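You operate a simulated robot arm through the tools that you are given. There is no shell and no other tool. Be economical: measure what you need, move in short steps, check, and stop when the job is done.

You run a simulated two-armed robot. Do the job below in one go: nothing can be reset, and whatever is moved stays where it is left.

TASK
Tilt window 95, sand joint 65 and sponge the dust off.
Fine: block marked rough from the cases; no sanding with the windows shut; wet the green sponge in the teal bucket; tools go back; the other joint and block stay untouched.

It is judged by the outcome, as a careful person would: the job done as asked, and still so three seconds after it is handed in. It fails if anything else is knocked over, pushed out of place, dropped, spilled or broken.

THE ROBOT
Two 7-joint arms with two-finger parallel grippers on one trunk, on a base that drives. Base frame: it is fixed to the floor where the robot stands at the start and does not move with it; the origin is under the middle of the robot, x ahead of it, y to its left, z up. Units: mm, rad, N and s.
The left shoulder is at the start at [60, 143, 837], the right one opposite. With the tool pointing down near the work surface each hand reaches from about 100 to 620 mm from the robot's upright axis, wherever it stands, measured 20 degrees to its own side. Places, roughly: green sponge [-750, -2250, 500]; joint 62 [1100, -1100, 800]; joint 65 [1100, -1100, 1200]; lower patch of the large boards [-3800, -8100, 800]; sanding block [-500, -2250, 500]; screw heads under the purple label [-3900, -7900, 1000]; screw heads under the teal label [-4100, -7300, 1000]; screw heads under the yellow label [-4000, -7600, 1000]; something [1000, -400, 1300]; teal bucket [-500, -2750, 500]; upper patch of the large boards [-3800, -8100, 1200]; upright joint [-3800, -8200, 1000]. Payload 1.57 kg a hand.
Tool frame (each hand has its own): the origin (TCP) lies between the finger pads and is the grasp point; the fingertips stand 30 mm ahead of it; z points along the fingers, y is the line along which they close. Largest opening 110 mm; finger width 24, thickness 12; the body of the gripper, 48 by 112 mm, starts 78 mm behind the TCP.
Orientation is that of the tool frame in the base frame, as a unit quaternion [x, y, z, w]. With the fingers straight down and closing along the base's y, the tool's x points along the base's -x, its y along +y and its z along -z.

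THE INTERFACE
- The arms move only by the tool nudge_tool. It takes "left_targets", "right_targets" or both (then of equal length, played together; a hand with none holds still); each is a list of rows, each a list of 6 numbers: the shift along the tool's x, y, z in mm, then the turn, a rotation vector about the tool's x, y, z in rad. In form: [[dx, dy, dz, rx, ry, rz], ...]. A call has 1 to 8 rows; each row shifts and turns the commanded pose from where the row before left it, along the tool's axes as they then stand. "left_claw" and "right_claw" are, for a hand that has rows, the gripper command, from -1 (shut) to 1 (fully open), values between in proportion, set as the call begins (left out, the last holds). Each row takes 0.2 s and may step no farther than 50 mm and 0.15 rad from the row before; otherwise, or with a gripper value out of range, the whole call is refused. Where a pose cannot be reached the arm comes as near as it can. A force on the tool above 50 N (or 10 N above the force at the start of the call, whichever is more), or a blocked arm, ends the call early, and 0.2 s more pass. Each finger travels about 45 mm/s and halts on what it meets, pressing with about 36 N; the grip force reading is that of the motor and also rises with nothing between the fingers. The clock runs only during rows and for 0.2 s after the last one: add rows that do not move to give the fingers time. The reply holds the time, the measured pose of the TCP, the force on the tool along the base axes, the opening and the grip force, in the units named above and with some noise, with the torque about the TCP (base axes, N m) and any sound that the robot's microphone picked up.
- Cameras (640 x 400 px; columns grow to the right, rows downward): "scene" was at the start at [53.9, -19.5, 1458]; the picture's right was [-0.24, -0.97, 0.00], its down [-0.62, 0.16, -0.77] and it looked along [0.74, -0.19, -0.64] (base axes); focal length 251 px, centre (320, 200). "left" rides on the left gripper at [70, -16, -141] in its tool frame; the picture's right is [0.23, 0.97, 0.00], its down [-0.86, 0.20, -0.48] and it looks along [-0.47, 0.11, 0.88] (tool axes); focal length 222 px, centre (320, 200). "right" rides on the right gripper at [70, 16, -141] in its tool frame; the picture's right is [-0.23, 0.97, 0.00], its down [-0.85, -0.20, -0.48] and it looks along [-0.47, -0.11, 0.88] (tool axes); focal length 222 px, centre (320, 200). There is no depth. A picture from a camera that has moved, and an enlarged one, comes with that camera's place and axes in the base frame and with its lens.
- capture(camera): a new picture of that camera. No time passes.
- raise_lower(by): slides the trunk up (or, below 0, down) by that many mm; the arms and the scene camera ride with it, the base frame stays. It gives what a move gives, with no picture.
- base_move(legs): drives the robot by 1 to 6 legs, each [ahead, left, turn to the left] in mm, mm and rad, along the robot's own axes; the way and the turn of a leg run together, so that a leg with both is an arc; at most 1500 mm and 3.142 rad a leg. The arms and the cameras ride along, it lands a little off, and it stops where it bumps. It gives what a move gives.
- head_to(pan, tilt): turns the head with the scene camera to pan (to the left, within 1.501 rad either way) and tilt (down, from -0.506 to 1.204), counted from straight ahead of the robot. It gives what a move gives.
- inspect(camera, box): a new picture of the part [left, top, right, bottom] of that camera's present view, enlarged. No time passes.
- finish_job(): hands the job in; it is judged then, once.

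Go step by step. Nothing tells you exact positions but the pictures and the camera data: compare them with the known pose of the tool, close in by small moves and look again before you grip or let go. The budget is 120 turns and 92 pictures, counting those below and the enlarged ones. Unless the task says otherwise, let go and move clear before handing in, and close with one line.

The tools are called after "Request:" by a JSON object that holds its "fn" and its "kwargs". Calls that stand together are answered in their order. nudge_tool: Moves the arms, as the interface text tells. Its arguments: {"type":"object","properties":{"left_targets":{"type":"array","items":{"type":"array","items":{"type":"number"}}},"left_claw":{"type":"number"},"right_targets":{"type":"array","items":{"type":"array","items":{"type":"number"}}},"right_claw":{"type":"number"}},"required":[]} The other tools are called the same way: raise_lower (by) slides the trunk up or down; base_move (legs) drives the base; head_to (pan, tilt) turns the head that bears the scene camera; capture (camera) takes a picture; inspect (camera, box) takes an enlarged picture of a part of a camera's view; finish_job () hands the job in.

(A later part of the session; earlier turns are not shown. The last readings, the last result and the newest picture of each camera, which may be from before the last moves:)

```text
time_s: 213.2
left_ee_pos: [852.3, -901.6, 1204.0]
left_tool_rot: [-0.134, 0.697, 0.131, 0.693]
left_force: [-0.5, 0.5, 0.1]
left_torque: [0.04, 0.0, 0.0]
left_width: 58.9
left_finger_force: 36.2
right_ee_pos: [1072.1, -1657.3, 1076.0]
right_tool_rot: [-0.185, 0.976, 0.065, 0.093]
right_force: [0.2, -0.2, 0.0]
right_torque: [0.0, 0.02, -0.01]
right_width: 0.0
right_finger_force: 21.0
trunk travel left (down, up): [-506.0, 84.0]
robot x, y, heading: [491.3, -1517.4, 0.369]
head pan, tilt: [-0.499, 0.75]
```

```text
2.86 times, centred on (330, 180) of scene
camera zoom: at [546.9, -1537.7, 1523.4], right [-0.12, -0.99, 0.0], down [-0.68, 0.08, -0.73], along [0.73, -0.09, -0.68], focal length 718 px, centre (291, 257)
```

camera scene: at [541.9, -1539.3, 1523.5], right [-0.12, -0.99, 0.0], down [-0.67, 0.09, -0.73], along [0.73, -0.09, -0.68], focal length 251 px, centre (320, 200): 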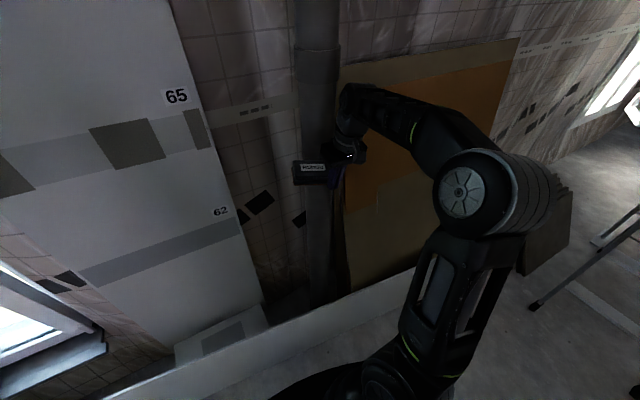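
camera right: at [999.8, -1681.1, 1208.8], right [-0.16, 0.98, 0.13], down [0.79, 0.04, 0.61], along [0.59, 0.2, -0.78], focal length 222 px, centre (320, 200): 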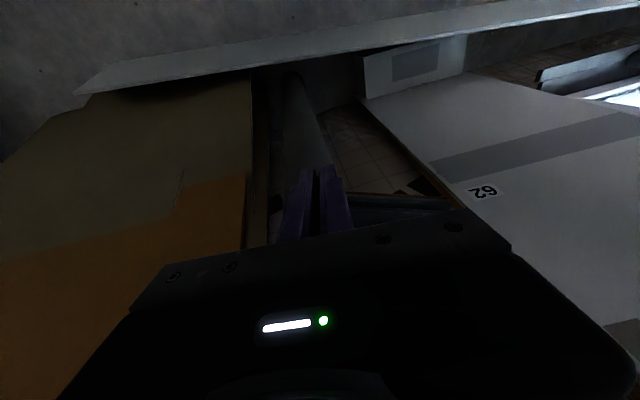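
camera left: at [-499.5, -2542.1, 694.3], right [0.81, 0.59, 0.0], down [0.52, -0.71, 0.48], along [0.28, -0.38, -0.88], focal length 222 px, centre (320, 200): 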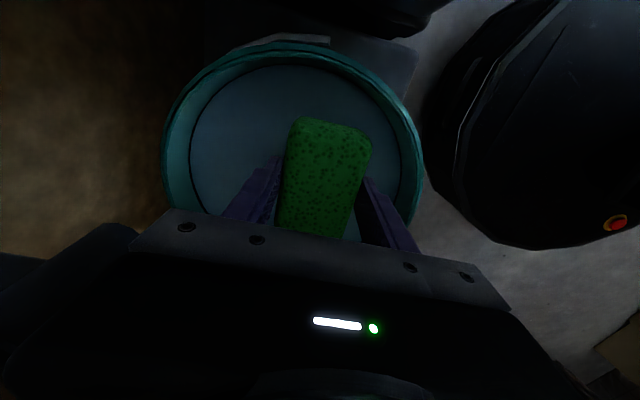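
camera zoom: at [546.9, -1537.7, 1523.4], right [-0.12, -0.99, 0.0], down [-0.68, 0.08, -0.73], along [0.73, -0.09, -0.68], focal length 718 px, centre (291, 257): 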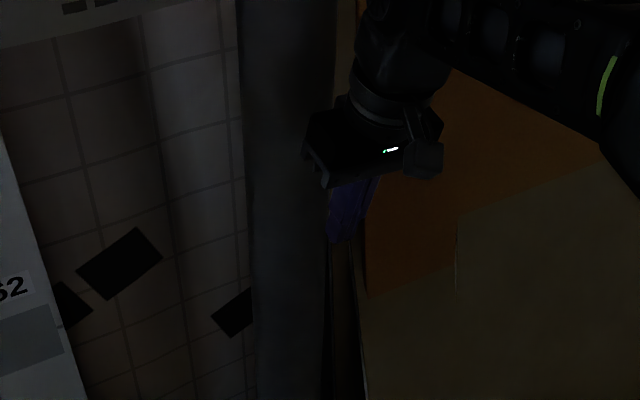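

The block has dropped. Find it on the floor.

Request:
{"fn": "head_to", "kwargs": {"pan": -0.45, "tilt": 1.1}}

Request:
{"fn": "capture", "kwargs": {"camera": "scene"}}

```text
time_s: 214.0
left_ee_pos: [852.3, -901.6, 1205.1]
left_tool_rot: [-0.134, 0.696, 0.131, 0.693]
left_force: [-0.3, 0.1, -0.6]
left_torque: [0.0, 0.04, 0.03]
left_width: 58.5
left_finger_force: 35.8
right_ee_pos: [1072.4, -1658.4, 1075.6]
right_tool_rot: [-0.185, 0.976, 0.064, 0.091]
right_force: [-0.1, 0.5, -0.1]
right_torque: [-0.01, 0.03, 0.01]
right_width: 0.0
right_finger_force: 21.8
trunk travel left (down, up): [-506.0, 84.0]
robot x, y, heading: [490.4, -1517.2, 0.376]
head pan, tilt: [-0.45, 1.1]
```

```text
7 pictures are left
camera scene: at [527.4, -1532.3, 1497.7], right [-0.08, -1.0, 0.0], down [-0.89, 0.07, -0.45], along [0.45, -0.03, -0.89], focal length 251 px, centre (320, 200)
```

scene: 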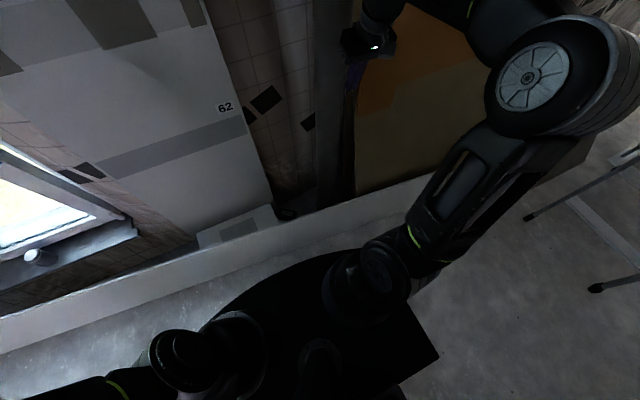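

Request:
{"fn": "inspect", "kwargs": {"camera": "scene", "box": [230, 160, 370, 250]}}

```text
4.44 times, centred on (300, 205) of scene
camera zoom: at [527.4, -1532.3, 1497.7], right [-0.08, -1.0, 0.0], down [-0.89, 0.07, -0.45], along [0.45, -0.03, -0.89], focal length 1116 px, centre (409, 178)
```

zoom: 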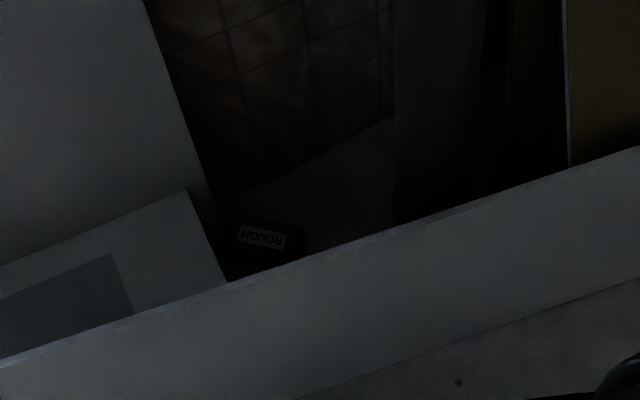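

The block lies upright on the floor behind the low plank (≈1182, -1363). First finish the wipe from here: bring the sponge to the band's right end.

Request:
{"fn": "nudge_tool", "kwargs": {"left_targets": [[0, -46, 12, 0, 0, 0], [0, -46, 12, 0, 0, 0], [0, -46, 12, 0, 0, 0], [0, -46, 12, 0, 0, 0], [0, -46, 12, 0, 0, 0], [0, -46, 12, 0, 0, 0], [0, -46, 12, 0, 0, 0], [0, -46, 12, 0, 0, 0]]}}

Request:
{"fn": "nudge_tool", "kwargs": {"left_targets": [[0, -45, 10, 0, 0, 0], [0, -45, 8, 0, 0, 0], [0, -45, 8, 0, 0, 0], [0, 0, 6, 0, 0, 0], [0, 0, 4, 0, 0, 0]]}}

```text
time_s: 215.8
left_ee_pos: [1078.7, -1210.5, 1204.2]
left_tool_rot: [-0.133, 0.696, 0.132, 0.693]
left_force: [-0.2, -1.1, 0.0]
left_torque: [0.01, 0.02, 0.03]
left_width: 58.8
left_finger_force: 36.3
right_ee_pos: [1073.1, -1658.5, 1076.5]
right_tool_rot: [-0.186, 0.976, 0.064, 0.091]
right_force: [0.9, -0.3, -0.6]
right_torque: [-0.02, 0.0, 0.03]
right_width: 0.1
right_finger_force: 21.3
trunk travel left (down, up): [-506.0, 84.0]
robot x, y, heading: [489.9, -1516.6, 0.377]
head pan, tilt: [-0.45, 1.1]
```

```text
time_s: 217.0
left_ee_pos: [1161.7, -1322.4, 1204.6]
left_tool_rot: [-0.133, 0.697, 0.131, 0.692]
left_force: [0.6, -1.0, -0.2]
left_torque: [0.01, -0.01, 0.0]
left_width: 58.5
left_finger_force: 35.6
right_ee_pos: [1071.4, -1658.9, 1076.8]
right_tool_rot: [-0.184, 0.977, 0.065, 0.091]
right_force: [0.6, 0.0, 0.6]
right_torque: [0.04, 0.01, -0.02]
right_width: 0.2
right_finger_force: 21.3
trunk travel left (down, up): [-506.0, 84.0]
robot x, y, heading: [489.9, -1517.3, 0.378]
head pan, tilt: [-0.45, 1.1]
```

Request:
{"fn": "nudge_tool", "kwargs": {"left_targets": [[0, 0, 6, 0, 0, 0], [0, 0, 4, 0, 0, 0], [0, 0, 3, 0, 0, 0], [0, -8, 0.5, 0, 0, 0], [0, 8, 0, 0, 0, 0]]}}

Request:
{"fn": "nudge_tool", "kwargs": {"left_targets": [[0, 19, 0, 0, 0, 0], [0, 19, 0, 0, 0, 0], [0, 19, 0, 0, 0, 0], [0, 19, 0, 0, 0, 0], [0, 19, 0, 0, 0, 0], [0, 19, 0, 0, 0, 0], [0, 19, 0, 0, 0, 0], [0, 19, 0, 0, 0, 0]]}}

Request:
{"fn": "nudge_tool", "kwargs": {"left_targets": [[0, 20, 0, 0, 0, 0], [0, 20, 0, 0, 0, 0], [0, 20, 0, 0, 0, 0], [0, 20, 0, 0, 0, 0], [0, 20, 0, 0, 0, 0], [0, 20, 0, 0, 0, 0], [0, 20, 0, 0, 0, 0], [0, 20, 0, 0, 0, 0]]}}

Request:
{"fn": "nudge_tool", "kwargs": {"left_targets": [[0, 20, 0, 0, 0, 0], [0, 20, 0, 0, 0, 0], [0, 20, 0, 0, 0, 0], [0, 20, 0, 0, 0, 0], [0, 20, 0, 0, 0, 0], [0, 20, 0, 0, 0, 0], [0, 20, 0, 0, 0, 0], [0, 8, 0, 0, 0, 0]]}}

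```text
time_s: 218.2
left_ee_pos: [1171.4, -1319.9, 1206.6]
left_tool_rot: [-0.133, 0.696, 0.13, 0.693]
left_force: [-6.9, -6.7, -1.7]
left_torque: [-0.21, 0.19, 0.08]
left_width: 58.9
left_finger_force: 35.9
right_ee_pos: [1071.1, -1659.6, 1076.3]
right_tool_rot: [-0.185, 0.976, 0.064, 0.092]
right_force: [-0.6, -0.2, -1.0]
right_torque: [-0.03, 0.0, 0.02]
right_width: 0.0
right_finger_force: 21.0
trunk travel left (down, up): [-506.0, 84.0]
robot x, y, heading: [488.9, -1517.6, 0.373]
head pan, tilt: [-0.45, 1.1]
```

```text
time_s: 220.0
left_ee_pos: [1114.3, -1176.0, 1206.9]
left_tool_rot: [-0.133, 0.696, 0.13, 0.693]
left_force: [-9.3, -6.7, 0.1]
left_torque: [-0.1, 0.08, -0.06]
left_width: 58.6
left_finger_force: 36.2
right_ee_pos: [1071.0, -1657.9, 1076.3]
right_tool_rot: [-0.186, 0.976, 0.065, 0.092]
right_force: [-0.2, -0.2, 0.2]
right_torque: [-0.01, 0.01, -0.05]
right_width: 0.0
right_finger_force: 21.7
trunk travel left (down, up): [-506.0, 84.0]
robot x, y, heading: [491.0, -1513.4, 0.378]
head pan, tilt: [-0.45, 1.1]
```

```text
time_s: 221.8
left_ee_pos: [1056.3, -1027.4, 1205.1]
left_tool_rot: [-0.134, 0.696, 0.132, 0.694]
left_force: [-10.0, -7.7, -0.4]
left_torque: [-0.05, 0.05, -0.06]
left_width: 58.6
left_finger_force: 35.5
right_ee_pos: [1070.3, -1658.9, 1077.2]
right_tool_rot: [-0.185, 0.976, 0.065, 0.091]
right_force: [-0.2, -0.2, 0.0]
right_torque: [-0.02, 0.02, -0.03]
right_width: 0.1
right_finger_force: 21.5
trunk travel left (down, up): [-506.0, 84.0]
robot x, y, heading: [492.7, -1515.1, 0.372]
head pan, tilt: [-0.45, 1.1]
```

```text
time_s: 223.6
left_ee_pos: [1001.2, -888.9, 1205.3]
left_tool_rot: [-0.134, 0.696, 0.132, 0.694]
left_force: [-12.8, -10.3, 0.1]
left_torque: [0.0, 0.01, -0.2]
left_width: 58.6
left_finger_force: 36.4
right_ee_pos: [1070.3, -1658.8, 1076.6]
right_tool_rot: [-0.186, 0.976, 0.064, 0.092]
right_force: [0.4, 0.8, 1.3]
right_torque: [0.01, -0.01, 0.01]
right_width: 0.0
right_finger_force: 21.3
trunk travel left (down, up): [-506.0, 84.0]
robot x, y, heading: [489.2, -1515.4, 0.376]
head pan, tilt: [-0.45, 1.1]
```

Full stroke done with steady contact. Retract and check the band.

Request:
{"fn": "nudge_tool", "kwargs": {"left_targets": [[0, -8, 0, 0, 0, 0], [0, 8, 0, 0, 0, 0], [0, 0, -15, 0, 0, 0], [0, 0, -45, 0, 0, 0], [0, 0, -45, 0, 0, 0], [0, 0, -40, 0, 0, 0]]}}

Request:
{"fn": "head_to", "kwargs": {"pan": 0.2, "tilt": 0.5}}

Request:
{"fn": "capture", "kwargs": {"camera": "scene"}}

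```text
time_s: 225.0
left_ee_pos: [866.1, -943.1, 1205.2]
left_tool_rot: [-0.132, 0.696, 0.13, 0.693]
left_force: [0.2, 0.2, 0.0]
left_torque: [0.03, 0.04, -0.01]
left_width: 58.8
left_finger_force: 36.1
right_ee_pos: [1070.6, -1657.8, 1077.0]
right_tool_rot: [-0.185, 0.976, 0.064, 0.091]
right_force: [-0.2, 0.5, 0.3]
right_torque: [0.05, 0.03, 0.0]
right_width: 0.3
right_finger_force: 21.6
trunk travel left (down, up): [-506.0, 84.0]
robot x, y, heading: [491.2, -1518.2, 0.377]
head pan, tilt: [-0.45, 1.1]
```

```text
time_s: 226.1
left_ee_pos: [868.6, -942.7, 1203.9]
left_tool_rot: [-0.135, 0.696, 0.132, 0.693]
left_force: [-0.6, 0.0, -0.1]
left_torque: [-0.02, 0.0, -0.02]
left_width: 58.4
left_finger_force: 36.2
right_ee_pos: [1071.0, -1657.3, 1076.4]
right_tool_rot: [-0.186, 0.976, 0.065, 0.091]
right_force: [-1.4, -0.9, 0.8]
right_torque: [-0.01, 0.0, 0.02]
right_width: 0.2
right_finger_force: 21.0
trunk travel left (down, up): [-506.0, 84.0]
robot x, y, heading: [490.2, -1519.1, 0.373]
head pan, tilt: [0.201, 0.499]
```

```text
5 pictures are left
camera scene: at [540.8, -1478.1, 1545.3], right [0.54, -0.84, 0.0], down [-0.4, -0.26, -0.88], along [0.74, 0.48, -0.48], focal length 251 px, centre (320, 200)
```

scene: 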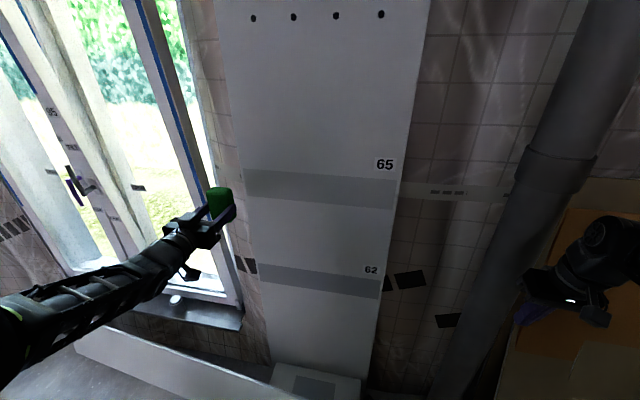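

Band 65 is clean and light end to end. Now recover the block: lower the hands' posture — left pitches down, right straightens and yaws to match the block.

Request:
{"fn": "nudge_tool", "kwargs": {"left_targets": [[25, 0, -10, 0, 0.143, 0], [25, 0, -10, 0, 0.143, 0], [25, 0, 0, 0, 0.143, 0], [25, 0, 0, 0, 0.143, 0], [20, 0, 15, 0, 0.143, 0], [10, 0, 25, 0, 0.143, 0], [0, 0, 25, 0, 0.143, 0], [0, 0, 25, 0, 0.143, 0]], "right_targets": [[20, 0, 30, 0.046, 0.1, 0], [0, 0, 30, 0.046, 0.1, 0], [0, 0, 20, 0, 0, -0.147], [0, 0, 0, 0, 0, -0.147], [0, 0, 0, 0, 0, -0.147], [0, 0, 0, 0, 0, -0.147], [0, 0, 0, 0, 0, -0.147], [0, 0, 0, 0, 0, -0.147]], "right_claw": 1}}

Request:
{"fn": "nudge_tool", "kwargs": {"left_targets": [[0, 0, 25, 0, 0.143, 0], [0, 0, 25, 0, 0.143, 0], [0, 0, 25, 0, 0.141, 0], [20, 0, 20, 0, 0, 0]], "right_targets": [[0, 0, 0, 0, 0, -0.147], [0, 0, 0, 0, 0, 0], [0, 0, 0, 0, 0, 0], [0, 0, 0, 0, 0, 0]]}}

Request:
{"fn": "raise_lower", "kwargs": {"by": -490}}

```text
time_s: 227.9
left_ee_pos: [861.6, -939.3, 1031.9]
left_tool_rot: [-0.181, 0.95, 0.043, 0.252]
left_force: [0.4, 1.1, -1.8]
left_torque: [-0.12, -0.02, -0.06]
left_width: 58.6
left_finger_force: 36.0
left hand out of reach, approached as far as the arm can: row 8
right_ee_pos: [1059.3, -1650.1, 994.9]
right_tool_rot: [-0.59, 0.807, -0.003, 0.0]
right_force: [-0.3, 2.3, 0.9]
right_torque: [-0.27, -0.08, 0.01]
right_width: 110.0
right_finger_force: 0.0
trunk travel left (down, up): [-506.0, 84.0]
robot x, y, heading: [492.1, -1515.1, 0.375]
head pan, tilt: [0.201, 0.499]
```

```text
time_s: 228.9
left_ee_pos: [876.7, -1026.7, 1031.8]
left_tool_rot: [-0.185, 0.976, 0.021, 0.114]
left_force: [0.1, 0.5, 0.5]
left_torque: [-0.02, 0.04, -0.01]
left_width: 58.7
left_finger_force: 36.0
left hand out of reach, approached as far as the arm can: row 1, 2, 3
right_ee_pos: [1060.0, -1658.3, 992.0]
right_tool_rot: [-0.645, 0.764, 0.0, 0.002]
right_force: [0.8, -1.5, -0.4]
right_torque: [0.04, -0.03, -0.01]
right_width: 110.1
right_finger_force: 0.0
trunk travel left (down, up): [-506.0, 84.0]
robot x, y, heading: [489.5, -1518.2, 0.371]
head pan, tilt: [0.201, 0.499]
```

```text
refused: -490 is not a number from -400 to 400
```

Request:
{"fn": "nudge_tool", "kwargs": {"left_targets": [[38, 0, 0, 0, 0.05, 0], [38, 0, 0, 0, 0.05, 0], [38, 0, 0, 0, 0.05, 0], [38, 0, 0, 0, 0.05, 0]], "right_targets": [[-40, 24, 0, 0, 0, 0], [-40, 24, 0, 0, 0, 0], [-40, 24, 0, 0, 0, 0], [-40, 24, 0, 0, 0, 0]]}}

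Request:
{"fn": "raise_lower", "kwargs": {"by": -250}}

Request:
{"fn": "raise_lower", "kwargs": {"by": -230}}

Request:
{"fn": "base_move", "kwargs": {"legs": [[0, 47, 0], [185, 0, 0]]}}

Request:
{"fn": "capture", "kwargs": {"camera": "right"}}

```text
time_s: 229.9
left_ee_pos: [733.2, -1079.9, 1007.1]
left_tool_rot: [-0.187, 0.982, 0.002, 0.017]
left_force: [0.4, -0.2, -0.3]
left_torque: [-0.01, -0.02, -0.01]
left_width: 58.8
left_finger_force: 36.7
right_ee_pos: [991.7, -1483.1, 993.4]
right_tool_rot: [-0.645, 0.764, -0.001, 0.001]
right_force: [0.0, 0.0, 0.5]
right_torque: [-0.05, 0.02, 0.01]
right_width: 110.3
right_finger_force: 0.1
trunk travel left (down, up): [-506.0, 84.0]
robot x, y, heading: [488.3, -1518.7, 0.372]
head pan, tilt: [0.201, 0.499]
```

```text
time_s: 232.4
left_ee_pos: [733.7, -1079.3, 757.5]
left_tool_rot: [-0.187, 0.982, 0.002, 0.017]
left_force: [0.2, -0.1, -0.3]
left_torque: [0.03, 0.0, 0.02]
left_width: 58.5
left_finger_force: 35.9
right_ee_pos: [990.9, -1483.2, 743.2]
right_tool_rot: [-0.646, 0.764, 0.001, 0.001]
right_force: [-0.3, 0.3, -0.4]
right_torque: [0.03, 0.0, -0.02]
right_width: 109.9
right_finger_force: 0.0
trunk travel left (down, up): [-256.0, 334.0]
robot x, y, heading: [489.3, -1516.3, 0.376]
head pan, tilt: [0.201, 0.499]
```

```text
time_s: 234.9
left_ee_pos: [735.3, -1079.4, 528.4]
left_tool_rot: [-0.187, 0.982, 0.002, 0.017]
left_force: [-0.3, 0.7, -0.6]
left_torque: [0.01, -0.02, 0.01]
left_width: 58.4
left_finger_force: 36.5
right_ee_pos: [991.7, -1482.5, 512.6]
right_tool_rot: [-0.646, 0.764, -0.001, 0.002]
right_force: [-0.3, -0.5, 0.3]
right_torque: [-0.03, 0.02, 0.02]
right_width: 110.0
right_finger_force: 0.0
trunk travel left (down, up): [-26.0, 564.0]
robot x, y, heading: [496.7, -1521.0, 0.375]
head pan, tilt: [0.201, 0.499]
```

```text
time_s: 236.9
left_ee_pos: [889.0, -967.1, 528.1]
left_tool_rot: [-0.187, 0.982, 0.002, 0.017]
left_force: [1.1, 0.0, 0.2]
left_torque: [0.01, 0.01, 0.0]
left_width: 58.6
left_finger_force: 35.9
right_ee_pos: [1146.8, -1370.9, 513.5]
right_tool_rot: [-0.646, 0.763, 0.0, 0.001]
right_force: [0.0, 0.6, 0.3]
right_torque: [-0.02, -0.02, 0.01]
right_width: 109.9
right_finger_force: 0.1
trunk travel left (down, up): [-26.0, 564.0]
robot x, y, heading: [649.0, -1406.0, 0.378]
head pan, tilt: [0.201, 0.499]
```

```text
4 pictures are left
camera right: at [1118.4, -1436.2, 654.1], right [-0.92, 0.39, 0.0], down [0.34, 0.81, 0.48], along [0.19, 0.44, -0.88], focal length 222 px, centre (320, 200)
```

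right: 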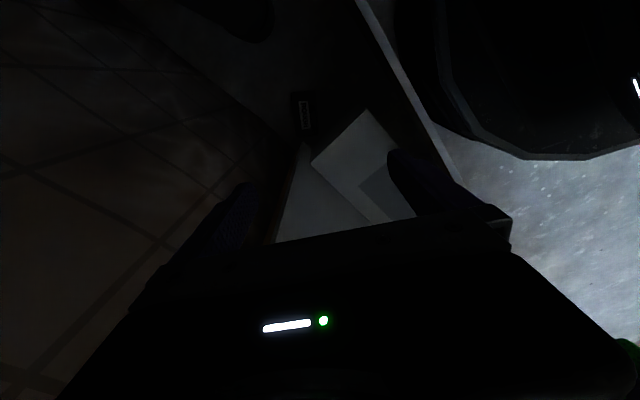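

The block is visible below with matching yaw. Shift 44 mm towards the wall and descend.

Request:
{"fn": "nudge_tool", "kwargs": {"right_claw": 0.7, "right_targets": [[-1, -44, 0, 0, 0, 0], [0, 0, 45, 0, 0, 0], [0, 0, 45, 0, 0, 0], [0, 0, 45, 0, 0, 0], [0, 0, 45, 0, 0, 0], [0, 0, 45, 0, 0, 0], [0, 0, 45, 0, 0, 0], [0, 0, 45, 0, 0, 0]]}}

Request:
{"fn": "nudge_tool", "kwargs": {"right_targets": [[0, 0, 40, 0, 0, 0], [0, 0, 40, 0, 0, 0]]}}

Request:
{"fn": "capture", "kwargs": {"camera": "right"}}

```text
time_s: 238.7
left_ee_pos: [888.8, -966.1, 527.3]
left_tool_rot: [-0.187, 0.982, 0.001, 0.018]
left_force: [-0.2, 0.3, -0.2]
left_torque: [0.01, -0.03, 0.01]
left_width: 58.6
left_finger_force: 36.0
right_ee_pos: [1191.9, -1377.3, 197.5]
right_tool_rot: [-0.646, 0.763, -0.001, 0.001]
right_force: [-0.4, 0.4, 0.1]
right_torque: [0.0, -0.01, 0.0]
right_width: 93.5
right_finger_force: 0.1
trunk travel left (down, up): [-26.0, 564.0]
robot x, y, heading: [647.0, -1404.9, 0.371]
head pan, tilt: [0.201, 0.499]
```

```text
time_s: 239.3
left_ee_pos: [889.4, -966.0, 527.3]
left_tool_rot: [-0.187, 0.982, 0.003, 0.018]
left_force: [-0.4, 0.8, -0.8]
left_torque: [0.0, 0.04, -0.01]
left_width: 58.6
left_finger_force: 35.4
right_ee_pos: [1192.2, -1376.8, 118.8]
right_tool_rot: [-0.645, 0.764, 0.0, 0.002]
right_force: [0.1, 0.3, 0.0]
right_torque: [0.0, -0.02, 0.0]
right_width: 93.6
right_finger_force: 0.1
trunk travel left (down, up): [-26.0, 564.0]
robot x, y, heading: [646.6, -1406.0, 0.375]
head pan, tilt: [0.201, 0.499]
```

```text
3 pictures are left
camera right: at [1163.4, -1442.4, 259.2], right [-0.92, 0.39, 0.0], down [0.34, 0.81, 0.48], along [0.19, 0.44, -0.88], focal length 222 px, centre (320, 200)
```

right: 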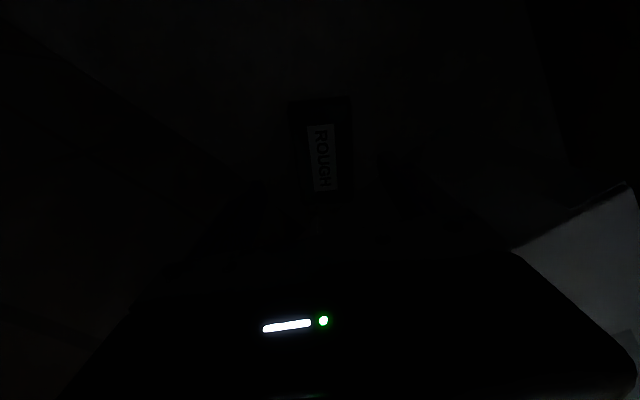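

Perfectly aligned. Descend, grip, lift.

Request:
{"fn": "nudge_tool", "kwargs": {"right_targets": [[0, 0, 40, 0, 0, 0], [0, 0, 30, 0, 0, 0], [0, 0, 9, 0, 0, 0]]}}

Request:
{"fn": "nudge_tool", "kwargs": {"right_claw": -1, "right_targets": [[0, 0, 0, 0, 0, 0], [0, 0, 0, 0, 0, 0], [0, 0, 0, 0, 0, 0], [0, 0, 0, 0, 0, 0]]}}

Request:
{"fn": "nudge_tool", "kwargs": {"right_targets": [[0, 0, -30, 0, 0, 0], [0, 0, -45, 0, 0, 0], [0, 0, -45, 0, 0, 0], [0, 0, -45, 0, 0, 0], [0, 0, -45, 0, 0, 0], [0, 0, -45, 0, 0, 0], [0, 0, -45, 0, 0, 0], [0, 0, -45, 0, 0, 0]]}}

```text
time_s: 240.1
left_ee_pos: [890.1, -966.4, 528.0]
left_tool_rot: [-0.188, 0.982, 0.001, 0.016]
left_force: [0.8, -0.1, 0.0]
left_torque: [-0.03, 0.0, 0.01]
left_width: 58.6
left_finger_force: 36.4
right_ee_pos: [1190.4, -1376.2, 38.3]
right_tool_rot: [-0.646, 0.763, -0.001, 0.002]
right_force: [0.4, 0.6, 0.7]
right_torque: [0.01, 0.02, 0.02]
right_width: 93.6
right_finger_force: 0.1
trunk travel left (down, up): [-26.0, 564.0]
robot x, y, heading: [647.1, -1407.4, 0.375]
head pan, tilt: [0.201, 0.499]
```

```text
time_s: 241.1
left_ee_pos: [889.2, -966.4, 526.8]
left_tool_rot: [-0.187, 0.982, 0.002, 0.016]
left_force: [1.2, -0.5, -0.4]
left_torque: [0.0, 0.0, -0.02]
left_width: 58.5
left_finger_force: 36.0
right_ee_pos: [1191.3, -1376.0, 37.9]
right_tool_rot: [-0.646, 0.763, -0.001, 0.001]
right_force: [-0.7, 0.1, 0.7]
right_torque: [-0.01, 0.03, 0.01]
right_width: 67.5
right_finger_force: 36.0
trunk travel left (down, up): [-26.0, 564.0]
robot x, y, heading: [645.6, -1404.5, 0.375]
head pan, tilt: [0.201, 0.499]
```

```text
time_s: 242.9
left_ee_pos: [889.1, -967.1, 527.0]
left_tool_rot: [-0.186, 0.982, 0.002, 0.016]
left_force: [-0.7, -0.1, 0.6]
left_torque: [-0.02, -0.01, -0.02]
left_width: 58.5
left_finger_force: 35.9
right_ee_pos: [1191.0, -1374.3, 384.0]
right_tool_rot: [-0.646, 0.763, -0.001, 0.0]
right_force: [0.5, 0.5, -1.5]
right_torque: [0.01, 0.02, 0.0]
right_width: 67.2
right_finger_force: 36.0
trunk travel left (down, up): [-26.0, 564.0]
robot x, y, heading: [650.1, -1402.7, 0.379]
head pan, tilt: [0.201, 0.499]
```

Block recovered (67 mm grip). Raise, back off and slide to the turning spot, rotating both hands to their original pick-up yaws.

Request:
{"fn": "raise_lower", "kwargs": {"by": 300}}

Request:
{"fn": "base_move", "kwargs": {"legs": [[-335, 0, 0], [0, -400, 0]]}}

Request:
{"fn": "nudge_tool", "kwargs": {"right_targets": [[0, 0, -10, 0, 0, 0.147], [0, 0, -10, 0, 0, 0.147], [0, 0, -10, 0, 0, 0.147], [0, 0, -10, 0, 0, 0.147], [0, 0, -10, 0, 0, 0.147], [0, 0, -10, 0, 0, 0.147], [0, 0, -10, 0, 0, 0.147]], "left_targets": [[0, 0, 0, 0, 0.03, 0], [0, 0, 0, 0, 0, -0.147], [0, 0, 0, 0, 0, -0.147], [0, 0, 0, 0, 0, -0.147], [0, 0, 0, 0, 0, -0.147], [0, 0, 0, 0, 0, -0.147], [0, 0, 0, 0, 0, -0.147]]}}

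Request:
{"fn": "nudge_tool", "kwargs": {"right_targets": [[0, 0, -5, 0, 0, 0.147], [0, 0, -5, 0, 0, 0.147], [0, 0, -5, 0, 0, 0.147], [0, 0, -5, 0, 0, 0.147], [0, 0, -5, 0, 0, 0.147]], "left_targets": [[0, 0, 0, 0, 0, -0.147], [0, 0, 0, 0, 0, -0.147], [0, 0, 0, 0, 0, -0.147], [0, 0, 0, 0, 0, -0.147], [0, 0, 0, 0, 0, -0.1]]}}

Request:
{"fn": "nudge_tool", "kwargs": {"right_targets": [[0, 0, 0, 0, 0, 0.147], [0, 0, 0, 0, 0, 0.147], [0, 0, 0, 0, 0, 0.147], [0, 0, 0, 0, 0, 0.147], [0, 0, 0, 0, 0, 0.147], [0, 0, 0, 0, 0, 0.1]]}}

```text
time_s: 245.9
left_ee_pos: [889.0, -966.4, 827.2]
left_tool_rot: [-0.187, 0.982, 0.003, 0.016]
left_force: [0.0, 0.3, -0.7]
left_torque: [0.03, 0.0, -0.01]
left_width: 58.9
left_finger_force: 36.1
right_ee_pos: [1190.6, -1376.0, 684.2]
right_tool_rot: [-0.646, 0.763, -0.001, 0.001]
right_force: [-0.1, 0.4, -1.4]
right_torque: [0.03, -0.01, -0.02]
right_width: 66.5
right_finger_force: 36.0
trunk travel left (down, up): [-326.0, 264.0]
robot x, y, heading: [645.3, -1404.0, 0.377]
head pan, tilt: [0.201, 0.499]
```

```text
time_s: 250.2
left_ee_pos: [722.6, -1459.9, 826.4]
left_tool_rot: [-0.188, 0.982, 0.003, 0.017]
left_force: [-0.1, -0.4, 0.1]
left_torque: [0.01, 0.01, -0.01]
left_width: 59.0
left_finger_force: 35.9
right_ee_pos: [1024.9, -1867.5, 683.4]
right_tool_rot: [-0.646, 0.763, 0.0, 0.001]
right_force: [0.9, 0.3, -0.9]
right_torque: [-0.01, -0.01, 0.02]
right_width: 66.1
right_finger_force: 35.9
trunk travel left (down, up): [-326.0, 264.0]
robot x, y, heading: [476.8, -1900.2, 0.379]
head pan, tilt: [0.201, 0.499]
```

```text
time_s: 251.8
left_ee_pos: [721.0, -1458.8, 827.2]
left_tool_rot: [-0.591, 0.807, -0.002, 0.001]
left_force: [-0.7, 0.2, -0.8]
left_torque: [0.01, 0.02, 0.01]
left_width: 58.6
left_finger_force: 35.6
right_ee_pos: [1024.9, -1866.7, 754.5]
right_tool_rot: [-0.186, 0.983, 0.001, 0.002]
right_force: [-0.2, -1.1, -1.0]
right_torque: [-0.02, -0.01, 0.04]
right_width: 66.0
right_finger_force: 35.8
trunk travel left (down, up): [-326.0, 264.0]
robot x, y, heading: [481.9, -1899.9, 0.379]
head pan, tilt: [0.201, 0.499]
```

```text
time_s: 253.0
left_ee_pos: [591.2, -1461.3, 750.8]
left_tool_rot: [0.824, -0.566, 0.004, -0.006]
left_force: [-1.3, -0.2, -0.4]
left_torque: [0.04, -0.02, 0.0]
left_width: 58.6
left_finger_force: 35.5
left hand out of reach, approached as far as the arm can: row 1, 2, 3, 4, 5
right_ee_pos: [1024.2, -1867.9, 779.9]
right_tool_rot: [0.179, 0.984, 0.001, 0.001]
right_force: [0.0, -0.1, -0.9]
right_torque: [0.0, 0.01, -0.01]
right_width: 65.8
right_finger_force: 35.9
trunk travel left (down, up): [-326.0, 264.0]
robot x, y, heading: [485.2, -1898.9, 0.375]
head pan, tilt: [0.201, 0.499]
```

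```text
time_s: 254.4
left_ee_pos: [592.9, -1460.5, 751.7]
left_tool_rot: [0.824, -0.566, 0.003, -0.006]
left_force: [-0.3, 0.0, -0.3]
left_torque: [-0.01, 0.0, -0.01]
left_width: 58.6
left_finger_force: 35.3
right_ee_pos: [1023.8, -1867.3, 779.7]
right_tool_rot: [0.562, 0.827, 0.001, 0.001]
right_force: [-0.4, 0.4, -1.4]
right_torque: [0.01, -0.01, 0.03]
right_width: 65.9
right_finger_force: 35.9
trunk travel left (down, up): [-326.0, 264.0]
robot x, y, heading: [477.7, -1896.6, 0.377]
head pan, tilt: [0.201, 0.499]
```

Request:
{"fn": "base_move", "kwargs": {"legs": [[0, 0, -1.57], [0, 0, -1.571], [575, 8, 0]]}}

Request:
{"fn": "nudge_tool", "kwargs": {"left_targets": [[0, -25, 0, 0, 0, 0], [0, -25, 0, 0, 0, 0], [0, -25, 0, 0, 0, 0]]}}

```text
time_s: 265.3
left_ee_pos: [-161.2, -2560.7, 751.3]
left_tool_rot: [0.563, 0.827, -0.005, -0.003]
left_force: [1.1, -0.5, -0.4]
left_torque: [0.0, 0.0, 0.01]
left_width: 58.5
left_finger_force: 35.9
right_ee_pos: [-594.4, -2157.8, 778.4]
right_tool_rot: [0.83, -0.558, 0.0, 0.002]
right_force: [0.5, 0.0, -1.6]
right_torque: [0.02, -0.05, 0.04]
right_width: 64.4
right_finger_force: 36.0
trunk travel left (down, up): [-326.0, 264.0]
robot x, y, heading: [-52.0, -2123.0, -2.759]
head pan, tilt: [0.201, 0.499]
```

```text
time_s: 266.1
left_ee_pos: [-166.3, -2558.9, 744.3]
left_tool_rot: [0.566, 0.824, -0.007, -0.005]
left_force: [-0.4, 0.2, -1.1]
left_torque: [0.0, 0.0, 0.02]
left_width: 58.7
left_finger_force: 35.9
left hand out of reach, approached as far as the arm can: row 1, 2, 3
right_ee_pos: [-594.7, -2157.4, 778.2]
right_tool_rot: [0.829, -0.559, -0.001, 0.001]
right_force: [-0.5, 0.1, -1.4]
right_torque: [0.03, 0.01, -0.06]
right_width: 64.5
right_finger_force: 35.8
trunk travel left (down, up): [-326.0, 264.0]
robot x, y, heading: [-45.6, -2121.9, -2.762]
head pan, tilt: [0.201, 0.499]
```

Now over to the block's original spot.

Request:
{"fn": "nudge_tool", "kwargs": {"right_targets": [[18, 43, 0, 0, 0, -0.022], [19, 43.5, 0, 0, 0, 0], [0, 0, 40, 0, 0, 0], [0, 0, 40, 0, 0, 0], [0, 0, 35, 0, 0, 0]]}}

Request:
{"fn": "capture", "kwargs": {"camera": "right"}}

```text
time_s: 267.3
left_ee_pos: [-165.9, -2559.2, 743.2]
left_tool_rot: [0.566, 0.825, -0.007, -0.003]
left_force: [0.0, -0.3, 0.0]
left_torque: [0.01, 0.02, -0.02]
left_width: 58.7
left_finger_force: 35.4
right_ee_pos: [-660.0, -2225.1, 664.6]
right_tool_rot: [0.836, -0.549, -0.001, 0.002]
right_force: [1.3, 0.1, -1.6]
right_torque: [-0.01, 0.01, 0.0]
right_width: 64.7
right_finger_force: 36.1
trunk travel left (down, up): [-326.0, 264.0]
robot x, y, heading: [-49.9, -2121.4, -2.757]
head pan, tilt: [0.201, 0.499]
```

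```text
2 pictures are left
camera right: at [-647.7, -2295.5, 805.5], right [-0.98, -0.18, 0.0], down [-0.15, 0.86, 0.48], along [-0.09, 0.47, -0.88], focal length 222 px, centre (320, 200)
```

right: 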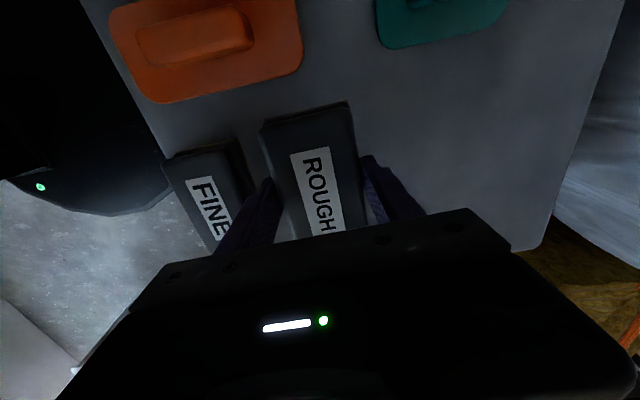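

Position matches the original spot. Lower, release partially, and lift away.

Request:
{"fn": "nudge_tool", "kwargs": {"right_targets": [[0, 0, 28, 0, 0, 0.045], [0, 0, 12, 0, 0, 0], [0, 0, 4, 0, 0, 0], [0, 0, 1.5, 0, 0, 0]]}}

Request:
{"fn": "nudge_tool", "kwargs": {"right_claw": 0.55, "right_targets": [[0, 0, 0, 0, 0, 0], [0, 0, 0, 0, 0, 0], [0, 0, 0, 0, 0, 0], [0, 0, 0, 0, 0, 0]]}}

Request:
{"fn": "nudge_tool", "kwargs": {"right_targets": [[0, 0, -20, 0, 0, 0], [0, 0, -30, 0, 0, 0], [0, 0, -45, 0, 0, 0], [0, 0, -45, 0, 0, 0]]}}

Request:
{"fn": "nudge_tool", "kwargs": {"left_targets": [[0, 0, -10, 0, 0, 0.147], [0, 0, -10, 0, 0, 0.147], [0, 0, -10, 0, 0, 0.147], [0, 0, -10, 0, 0, 0.147], [0, 0, -10, 0, 0, 0.147], [0, 0, -10, 0, 0, 0.147], [0, 0, -10, 0, 0, 0.147], [0, 0, -10, 0, 0, 0.147]]}}

```text
time_s: 268.3
left_ee_pos: [-165.4, -2559.7, 744.0]
left_tool_rot: [0.566, 0.824, -0.008, -0.004]
left_force: [0.1, 0.9, -0.5]
left_torque: [0.01, -0.01, 0.02]
left_width: 58.3
left_finger_force: 36.6
right_ee_pos: [-660.5, -2224.8, 619.2]
right_tool_rot: [0.823, -0.568, -0.001, 0.001]
right_force: [-0.1, -0.4, -0.3]
right_torque: [0.0, -0.04, 0.01]
right_width: 64.5
right_finger_force: 36.4
trunk travel left (down, up): [-326.0, 264.0]
robot x, y, heading: [-49.1, -2120.1, -2.756]
head pan, tilt: [0.201, 0.499]
```

```text
time_s: 269.3
left_ee_pos: [-166.4, -2559.4, 743.1]
left_tool_rot: [0.566, 0.825, -0.008, -0.004]
left_force: [-0.3, 0.5, 0.5]
left_torque: [-0.03, 0.0, 0.0]
left_width: 58.4
left_finger_force: 35.8
right_ee_pos: [-659.8, -2224.5, 619.2]
right_tool_rot: [0.823, -0.568, -0.001, 0.002]
right_force: [-0.2, -0.6, 0.1]
right_torque: [0.0, -0.03, 0.0]
right_width: 85.3
right_finger_force: 0.0
trunk travel left (down, up): [-326.0, 264.0]
robot x, y, heading: [-48.7, -2124.9, -2.757]
head pan, tilt: [0.201, 0.499]
```

```text
time_s: 270.3
left_ee_pos: [-164.7, -2559.4, 743.3]
left_tool_rot: [0.566, 0.824, -0.008, -0.004]
left_force: [0.5, -0.3, -0.6]
left_torque: [0.0, 0.02, -0.01]
left_width: 58.5
left_finger_force: 36.0
right_ee_pos: [-658.8, -2223.3, 759.0]
right_tool_rot: [0.823, -0.568, 0.0, 0.001]
right_force: [-0.7, 0.0, -0.4]
right_torque: [0.0, 0.0, -0.04]
right_width: 85.6
right_finger_force: 0.1
trunk travel left (down, up): [-326.0, 264.0]
robot x, y, heading: [-51.0, -2122.5, -2.755]
head pan, tilt: [0.201, 0.499]
```

```text
time_s: 272.1
left_ee_pos: [-164.9, -2558.0, 824.2]
left_tool_rot: [0.928, 0.373, -0.006, 0.0]
left_force: [-0.6, 0.4, -0.7]
left_torque: [-0.01, 0.01, 0.0]
left_width: 58.6
left_finger_force: 35.9
right_ee_pos: [-659.9, -2224.8, 758.6]
right_tool_rot: [0.824, -0.567, -0.001, 0.001]
right_force: [-1.0, -0.8, 0.0]
right_torque: [0.03, 0.01, 0.01]
right_width: 85.2
right_finger_force: 0.0
trunk travel left (down, up): [-326.0, 264.0]
robot x, y, heading: [-51.0, -2126.6, -2.76]
head pan, tilt: [0.201, 0.499]
```

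Block is back. Retract the right hand, unroll the left, move to the sponge position, and extend the left arm.

Request:
{"fn": "nudge_tool", "kwargs": {"right_targets": [[-25, -29, -5, 0, 0, 0], [-25, -29, -5, 0, 0, 0], [-25, -29, -5, 0, 0, 0], [-30, -29, 0, 0, 0, 0], [-30, -29, 0, 0, 0, 0], [-30, -29, 0, 0, 0, 0]], "left_targets": [[0, 0, 0, 0, 0, 0.147], [0, 0, 0, 0, 0, 0.147], [0, 0, 0, 0, 0, 0.08], [0, 0, 0, 0, 0, 0], [0, 0, 0, 0, 0, 0], [0, 0, 0, 0, 0, 0]]}}

Request:
{"fn": "base_move", "kwargs": {"legs": [[0, -280, 0], [42, 0, 0]]}}

Request:
{"fn": "nudge_tool", "kwargs": {"left_targets": [[-42, -20, 0, 0, 0, 0], [-42, -20, 0, 0, 0, 0], [-42, -20, 0, 0, 0, 0], [-42, -20, 0, 0, 0, 0], [-42, -20, 0, 0, 0, 0], [0, 0, 0, 0, 0, -0.147], [0, 0, 0, 0, 0, -0.147], [0, 0, 0, 0, 0, -0.147]]}}

Request:
{"fn": "nudge_tool", "kwargs": {"left_targets": [[0, 0, 0, 0, 0, -0.147], [0, 0, 0, 0, 0, -0.147], [0, 0, 0, 0, 0, -0.147], [0, 0, 0, 0, 0, -0.147], [0, 0, 0, 0, 0, -0.147], [0, 0, 0, 0, 0, -0.147], [0, 0, 0, 0, 0, -0.147], [0, 0, 0, 0, 0, -0.09]]}}

```text
time_s: 273.5
left_ee_pos: [-165.0, -2557.6, 823.2]
left_tool_rot: [0.981, 0.196, -0.007, 0.002]
left_force: [-0.7, 0.3, -0.5]
left_torque: [0.0, 0.01, 0.01]
left_width: 58.8
left_finger_force: 36.0
right_ee_pos: [-554.0, -2010.3, 774.0]
right_tool_rot: [0.823, -0.568, -0.002, 0.002]
right_force: [0.2, 0.4, -0.1]
right_torque: [0.03, 0.02, -0.01]
right_width: 85.3
right_finger_force: 0.0
trunk travel left (down, up): [-326.0, 264.0]
robot x, y, heading: [-50.6, -2123.9, -2.758]
head pan, tilt: [0.201, 0.499]
```

```text
time_s: 276.0
left_ee_pos: [-310.4, -2311.4, 823.3]
left_tool_rot: [0.981, 0.195, -0.006, 0.001]
left_force: [0.6, -1.2, 0.2]
left_torque: [-0.01, -0.03, -0.01]
left_width: 58.6
left_finger_force: 36.0
right_ee_pos: [-700.2, -1763.6, 772.7]
right_tool_rot: [0.823, -0.569, 0.0, 0.0]
right_force: [0.0, -1.0, 0.1]
right_torque: [-0.01, -0.03, 0.0]
right_width: 85.4
right_finger_force: 0.1
trunk travel left (down, up): [-326.0, 264.0]
robot x, y, heading: [-197.6, -1873.9, -2.757]
head pan, tilt: [0.201, 0.499]
```

```text
time_s: 277.8
left_ee_pos: [-543.2, -2299.5, 825.9]
left_tool_rot: [0.914, 0.406, -0.006, 0.0]
left_force: [-0.2, 0.1, -0.2]
left_torque: [-0.02, -0.03, 0.0]
left_width: 58.7
left_finger_force: 36.1
right_ee_pos: [-699.3, -1762.8, 772.7]
right_tool_rot: [0.823, -0.568, -0.001, 0.001]
right_force: [0.1, 0.6, 0.7]
right_torque: [-0.01, 0.01, 0.02]
right_width: 85.2
right_finger_force: 0.0
trunk travel left (down, up): [-326.0, 264.0]
robot x, y, heading: [-194.2, -1873.1, -2.759]
head pan, tilt: [0.201, 0.499]
```

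```text
time_s: 279.6
left_ee_pos: [-321.7, -2302.5, 715.5]
left_tool_rot: [0.563, 0.826, -0.01, -0.005]
left_force: [-0.5, -1.2, 0.2]
left_torque: [0.02, -0.02, -0.01]
left_width: 59.0
left_finger_force: 35.6
left hand out of reach, approached as far as the arm can: row 2, 3, 4, 5, 6, 7, 8
right_ee_pos: [-700.7, -1763.8, 774.0]
right_tool_rot: [0.823, -0.568, -0.001, 0.001]
right_force: [0.3, -0.7, -0.6]
right_torque: [-0.01, 0.01, 0.02]
right_width: 85.3
right_finger_force: 0.1
trunk travel left (down, up): [-326.0, 264.0]
robot x, y, heading: [-193.9, -1874.9, -2.762]
head pan, tilt: [0.201, 0.499]
```

That yaw direction is jammed in this arm posture. Unroll to neutral, extend, and try the other direction (the sponge is symmetric).

Request:
{"fn": "nudge_tool", "kwargs": {"left_targets": [[0, 0, -12, 0, 0, 0.147], [0, 0, -12, 0, 0, 0.147], [0, 0, -12, 0, 0, 0.147], [0, 0, -12, 0, 0, 0.147], [0, 0, -12, 0, 0, 0.147], [0, 0, -12, 0, 0, 0.147], [0, 0, -12, 0, 0, 0.147], [0, 0, -12, 0, 0, 0.147]]}}

Request:
{"fn": "nudge_tool", "kwargs": {"left_targets": [[0, 0, 0, 0, 0, 0.147], [0, 0, 0, 0, 0, 0.147], [0, 0, 0, 0, 0, 0.1], [-44, -18, 0, 0, 0, 0], [-44, -18, 0, 0, 0, 0], [-44, -18, 0, 0, 0, 0], [-44, -18, 0, 0, 0, 0], [-44, -18, 0, 0, 0, 0]]}}

Request:
{"fn": "nudge_tool", "kwargs": {"left_targets": [[-40, -10, 0, 0, 0, 0], [-40, -10, 0, 0, 0, 0], [0, 0, 0, 0, 0, 0.14], [0, 0, 0, 0, 0, 0.14], [0, 0, 0, 0, 0, 0.14], [0, 0, 0, 0, 0, 0.14]]}}

```text
time_s: 281.4
left_ee_pos: [-320.6, -2302.7, 811.7]
left_tool_rot: [0.926, 0.378, -0.006, 0.0]
left_force: [-0.9, -0.5, 0.0]
left_torque: [0.03, -0.02, -0.02]
left_width: 58.7
left_finger_force: 36.1
right_ee_pos: [-699.4, -1763.0, 773.3]
right_tool_rot: [0.823, -0.569, -0.001, 0.002]
right_force: [-0.6, -0.2, 0.7]
right_torque: [-0.02, 0.0, 0.0]
right_width: 85.2
right_finger_force: 0.1
trunk travel left (down, up): [-326.0, 264.0]
robot x, y, heading: [-194.9, -1878.2, -2.758]
head pan, tilt: [0.201, 0.499]
```

```text
time_s: 283.2
left_ee_pos: [-558.5, -2301.1, 813.9]
left_tool_rot: [0.982, 0.191, -0.006, 0.0]
left_force: [0.1, -0.2, 0.1]
left_torque: [-0.01, 0.0, 0.01]
left_width: 58.8
left_finger_force: 35.4
right_ee_pos: [-700.2, -1763.2, 774.0]
right_tool_rot: [0.822, -0.569, -0.002, 0.002]
right_force: [-0.2, 1.0, -0.8]
right_torque: [0.03, 0.01, 0.03]
right_width: 85.3
right_finger_force: 0.0
trunk travel left (down, up): [-326.0, 264.0]
robot x, y, heading: [-195.5, -1878.0, -2.761]
head pan, tilt: [0.201, 0.499]
```

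```text
time_s: 284.6
left_ee_pos: [-629.4, -2299.5, 816.0]
left_tool_rot: [0.996, -0.09, -0.006, 0.004]
left_force: [0.3, 0.1, -0.6]
left_torque: [-0.02, -0.01, 0.01]
left_width: 58.4
left_finger_force: 35.5
left hand out of reach, approached as far as the arm can: row 2
right_ee_pos: [-700.6, -1763.2, 772.9]
right_tool_rot: [0.823, -0.568, -0.001, 0.002]
right_force: [-0.5, -0.5, -0.7]
right_torque: [-0.01, -0.01, 0.01]
right_width: 85.3
right_finger_force: 0.1
trunk travel left (down, up): [-326.0, 264.0]
robot x, y, heading: [-194.2, -1877.5, -2.761]
head pan, tilt: [0.201, 0.499]
```

That direction works. Complete the yaw, lower a bit and move over the sponge's spot.

Request:
{"fn": "nudge_tool", "kwargs": {"left_targets": [[0, 0, 0, 0, 0, 0.1413], [0, 0, 0, 0, 0, 0.1413], [0, 0, 0, 0, 0, 0.1413], [0, 0, 0, 0, 0, 0.1413], [0, 0, 0, 0, 0, 0.1413], [0, 0, 0, 0, 0, 0.1413], [0, 0, 0, 0, 0, 0.1413]]}}

Request:
{"fn": "nudge_tool", "kwargs": {"left_targets": [[0, 0, 33, 0, 0, 0], [0, 0, 33, 0, 0, 0], [-26.6, 32.3, 0, 0, 0, 0], [-26.6, 32.3, 0, 0, 0, 0], [-26.6, 32.3, 5, 0, 0, 0], [-26.6, 32.3, 5, 0, 0, 0]]}}

```text
time_s: 286.2
left_ee_pos: [-629.9, -2300.2, 816.1]
left_tool_rot: [0.834, -0.552, -0.004, 0.005]
left_force: [0.3, -0.1, 0.9]
left_torque: [0.02, -0.01, 0.02]
left_width: 58.5
left_finger_force: 36.2
right_ee_pos: [-700.1, -1763.3, 773.3]
right_tool_rot: [0.822, -0.569, -0.001, 0.002]
right_force: [0.8, 0.9, 0.3]
right_torque: [-0.01, 0.04, 0.03]
right_width: 85.4
right_finger_force: 0.1
trunk travel left (down, up): [-326.0, 264.0]
robot x, y, heading: [-195.8, -1877.7, -2.762]
head pan, tilt: [0.201, 0.499]
```

```text
time_s: 287.6
left_ee_pos: [-727.4, -2191.1, 747.4]
left_tool_rot: [0.835, -0.55, -0.004, 0.008]
left_force: [0.0, 0.3, -0.6]
left_torque: [-0.01, 0.01, 0.03]
left_width: 58.6
left_finger_force: 35.6
left hand out of reach, approached as far as the arm can: row 1, 2, 3, 4, 5, 6
right_ee_pos: [-700.0, -1761.4, 773.8]
right_tool_rot: [0.822, -0.569, 0.0, 0.0]
right_force: [-0.3, 0.2, 0.0]
right_torque: [0.0, -0.02, -0.02]
right_width: 84.9
right_finger_force: 0.0
trunk travel left (down, up): [-326.0, 264.0]
robot x, y, heading: [-195.4, -1877.5, -2.764]
head pan, tilt: [0.201, 0.499]
```

Request:
{"fn": "base_move", "kwargs": {"legs": [[0, 33, 0], [22, 0, 0]]}}

Request:
{"fn": "nudge_tool", "kwargs": {"left_targets": [[0, 0, 25, 0, 0, 0], [0, 0, 25, 0, 0, 0], [0, 20, 0, 0, 0, 0], [0, 20, 0, 0, 0, 0], [0, 20, 0, 0, 0, 0]]}}

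```text
time_s: 288.8
left_ee_pos: [-736.0, -2229.8, 748.1]
left_tool_rot: [0.835, -0.55, -0.005, 0.007]
left_force: [0.0, 0.6, -0.9]
left_torque: [0.0, 0.0, -0.02]
left_width: 58.5
left_finger_force: 36.0
right_ee_pos: [-708.4, -1802.4, 773.5]
right_tool_rot: [0.822, -0.569, 0.0, 0.001]
right_force: [0.0, -0.3, -0.5]
right_torque: [0.01, -0.05, 0.01]
right_width: 85.5
right_finger_force: 0.1
trunk travel left (down, up): [-326.0, 264.0]
robot x, y, heading: [-202.6, -1914.4, -2.758]
head pan, tilt: [0.201, 0.499]
```

```text
time_s: 290.0
left_ee_pos: [-737.5, -2226.7, 701.5]
left_tool_rot: [0.835, -0.551, -0.006, 0.009]
left_force: [0.9, -0.1, -0.2]
left_torque: [0.03, 0.0, -0.01]
left_width: 58.6
left_finger_force: 35.8
left hand out of reach, approached as far as the arm can: row 3, 4, 5
right_ee_pos: [-708.2, -1802.4, 774.1]
right_tool_rot: [0.823, -0.569, -0.001, 0.001]
right_force: [-0.6, 0.2, 0.1]
right_torque: [0.0, 0.0, 0.02]
right_width: 85.2
right_finger_force: 0.0
trunk travel left (down, up): [-326.0, 264.0]
robot x, y, heading: [-201.9, -1914.7, -2.764]
head pan, tilt: [0.201, 0.499]
```

Reach-limited by height; raise the trunk 100 mm so wrist and shoulder are level, then lower and extend.

Request:
{"fn": "raise_lower", "kwargs": {"by": 110}}

Request:
{"fn": "nudge_tool", "kwargs": {"left_targets": [[0, 0, 40, 0, 0, 0], [0, 0, 40, 0, 0, 0], [0, 0, 40, 0, 0, 0], [1, 20, 0, 0, 0, 0], [1, 20, 0, 0, 0, 0], [1, 18, 0, 0, 0, 0]]}}

```text
time_s: 291.4
left_ee_pos: [-737.8, -2225.6, 810.8]
left_tool_rot: [0.834, -0.551, -0.005, 0.008]
left_force: [-0.5, -0.6, -0.4]
left_torque: [-0.02, 0.01, 0.01]
left_width: 58.4
left_finger_force: 36.2
right_ee_pos: [-708.8, -1802.2, 883.0]
right_tool_rot: [0.823, -0.568, 0.0, 0.001]
right_force: [1.2, 0.3, -0.1]
right_torque: [0.01, -0.03, -0.02]
right_width: 85.3
right_finger_force: 0.0
trunk travel left (down, up): [-436.0, 154.0]
robot x, y, heading: [-203.0, -1913.4, -2.757]
head pan, tilt: [0.201, 0.499]
```

```text
time_s: 292.9
left_ee_pos: [-721.6, -2207.9, 712.2]
left_tool_rot: [0.835, -0.55, -0.006, 0.01]
left_force: [0.2, -0.5, -0.6]
left_torque: [-0.01, 0.01, -0.01]
left_width: 58.6
left_finger_force: 36.1
left hand out of reach, approached as far as the arm can: row 1, 2, 3, 4, 5, 6
right_ee_pos: [-707.7, -1802.9, 884.3]
right_tool_rot: [0.823, -0.568, -0.001, 0.001]
right_force: [-0.5, -0.3, 0.6]
right_torque: [-0.02, 0.02, 0.01]
right_width: 85.3
right_finger_force: 0.1
trunk travel left (down, up): [-436.0, 154.0]
robot x, y, heading: [-206.1, -1916.0, -2.759]
head pan, tilt: [0.201, 0.499]
```

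Worse that way; go the opposite: lower the trunk well below, keeping the hand up.

Request:
{"fn": "nudge_tool", "kwargs": {"left_targets": [[0, 0, -40, 0, 0, 0], [0, 0, -40, 0, 0, 0], [0, 0, -30, 0, 0, 0]]}}

Request:
{"fn": "raise_lower", "kwargs": {"by": -110}}

Request:
{"fn": "nudge_tool", "kwargs": {"left_targets": [[0, 0, -40, 0, 0, 0], [0, 0, -40, 0, 0, 0], [0, 0, -40, 0, 0, 0]]}}

```text
time_s: 293.6
left_ee_pos: [-718.5, -2205.6, 823.7]
left_tool_rot: [0.835, -0.551, -0.004, 0.008]
left_force: [0.6, -0.8, -0.5]
left_torque: [0.03, 0.05, 0.02]
left_width: 58.6
left_finger_force: 36.3
right_ee_pos: [-707.6, -1802.0, 883.2]
right_tool_rot: [0.822, -0.569, -0.001, 0.002]
right_force: [0.1, 0.1, -0.3]
right_torque: [0.01, 0.0, -0.03]
right_width: 85.3
right_finger_force: 0.1
trunk travel left (down, up): [-436.0, 154.0]
robot x, y, heading: [-203.1, -1914.2, -2.756]
head pan, tilt: [0.201, 0.499]
```

```text
time_s: 295.1
left_ee_pos: [-718.8, -2205.6, 714.0]
left_tool_rot: [0.835, -0.551, -0.005, 0.008]
left_force: [0.4, -0.3, 0.2]
left_torque: [-0.02, -0.02, 0.03]
left_width: 58.6
left_finger_force: 35.7
right_ee_pos: [-707.6, -1802.5, 773.7]
right_tool_rot: [0.823, -0.569, -0.001, 0.001]
right_force: [0.1, -0.6, -0.3]
right_torque: [-0.01, 0.0, 0.0]
right_width: 85.6
right_finger_force: 0.2
trunk travel left (down, up): [-326.0, 264.0]
robot x, y, heading: [-201.4, -1914.9, -2.756]
head pan, tilt: [0.201, 0.499]
```

```text
time_s: 295.9
left_ee_pos: [-717.2, -2205.1, 834.1]
left_tool_rot: [0.834, -0.551, -0.006, 0.009]
left_force: [0.0, 0.6, 0.1]
left_torque: [0.0, 0.0, -0.04]
left_width: 58.4
left_finger_force: 35.7
right_ee_pos: [-708.0, -1803.5, 773.6]
right_tool_rot: [0.823, -0.568, -0.002, 0.002]
right_force: [0.1, 0.7, -0.8]
right_torque: [0.0, 0.0, 0.01]
right_width: 85.2
right_finger_force: 0.2
trunk travel left (down, up): [-326.0, 264.0]
robot x, y, heading: [-200.5, -1917.0, -2.761]
head pan, tilt: [0.201, 0.499]
```

Request:
{"fn": "nudge_tool", "kwargs": {"right_targets": [[0, 0, -40, 0, 0, 0], [0, 0, -40, 0, 0, 0]]}}

Request:
{"fn": "raise_lower", "kwargs": {"by": -130}}

Request:
{"fn": "nudge_tool", "kwargs": {"left_targets": [[4, 21, 0, 0, 0, 0], [4, 21, 0, 0, 0, 0], [4, 22, 0, 0, 0, 0], [3, 22, 0, 0, 0, 0]]}}

```text
time_s: 296.5
left_ee_pos: [-717.2, -2205.8, 834.6]
left_tool_rot: [0.835, -0.551, -0.005, 0.009]
left_force: [0.1, 0.1, -0.1]
left_torque: [0.01, -0.02, 0.01]
left_width: 58.7
left_finger_force: 35.9
right_ee_pos: [-706.8, -1801.7, 853.9]
right_tool_rot: [0.823, -0.568, 0.0, 0.0]
right_force: [0.5, 0.2, -0.4]
right_torque: [0.04, 0.02, -0.03]
right_width: 85.2
right_finger_force: 0.0
trunk travel left (down, up): [-326.0, 264.0]
robot x, y, heading: [-200.6, -1919.9, -2.761]
head pan, tilt: [0.201, 0.499]
```

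```text
time_s: 298.1
left_ee_pos: [-717.6, -2204.6, 704.5]
left_tool_rot: [0.834, -0.551, -0.005, 0.009]
left_force: [-0.3, 0.9, -0.9]
left_torque: [0.0, 0.01, -0.04]
left_width: 58.7
left_finger_force: 35.2
right_ee_pos: [-708.0, -1802.3, 723.4]
right_tool_rot: [0.823, -0.567, -0.001, 0.001]
right_force: [0.2, 0.6, -0.2]
right_torque: [0.03, 0.0, 0.0]
right_width: 85.2
right_finger_force: 0.0
trunk travel left (down, up): [-196.0, 394.0]
robot x, y, heading: [-199.3, -1918.3, -2.755]
head pan, tilt: [0.201, 0.499]
```

```text
time_s: 299.1
left_ee_pos: [-728.7, -2224.5, 683.4]
left_tool_rot: [0.835, -0.55, -0.006, 0.011]
left_force: [0.1, 0.8, -0.8]
left_torque: [0.01, 0.02, -0.02]
left_width: 58.7
left_finger_force: 35.8
left hand out of reach, approached as far as the arm can: row 1, 2, 3, 4
right_ee_pos: [-706.7, -1802.1, 724.1]
right_tool_rot: [0.822, -0.569, -0.001, 0.002]
right_force: [-0.9, -0.2, 1.0]
right_torque: [0.04, 0.01, 0.0]
right_width: 85.5
right_finger_force: 0.0
trunk travel left (down, up): [-196.0, 394.0]
robot x, y, heading: [-203.0, -1912.0, -2.759]
head pan, tilt: [0.201, 0.499]
```

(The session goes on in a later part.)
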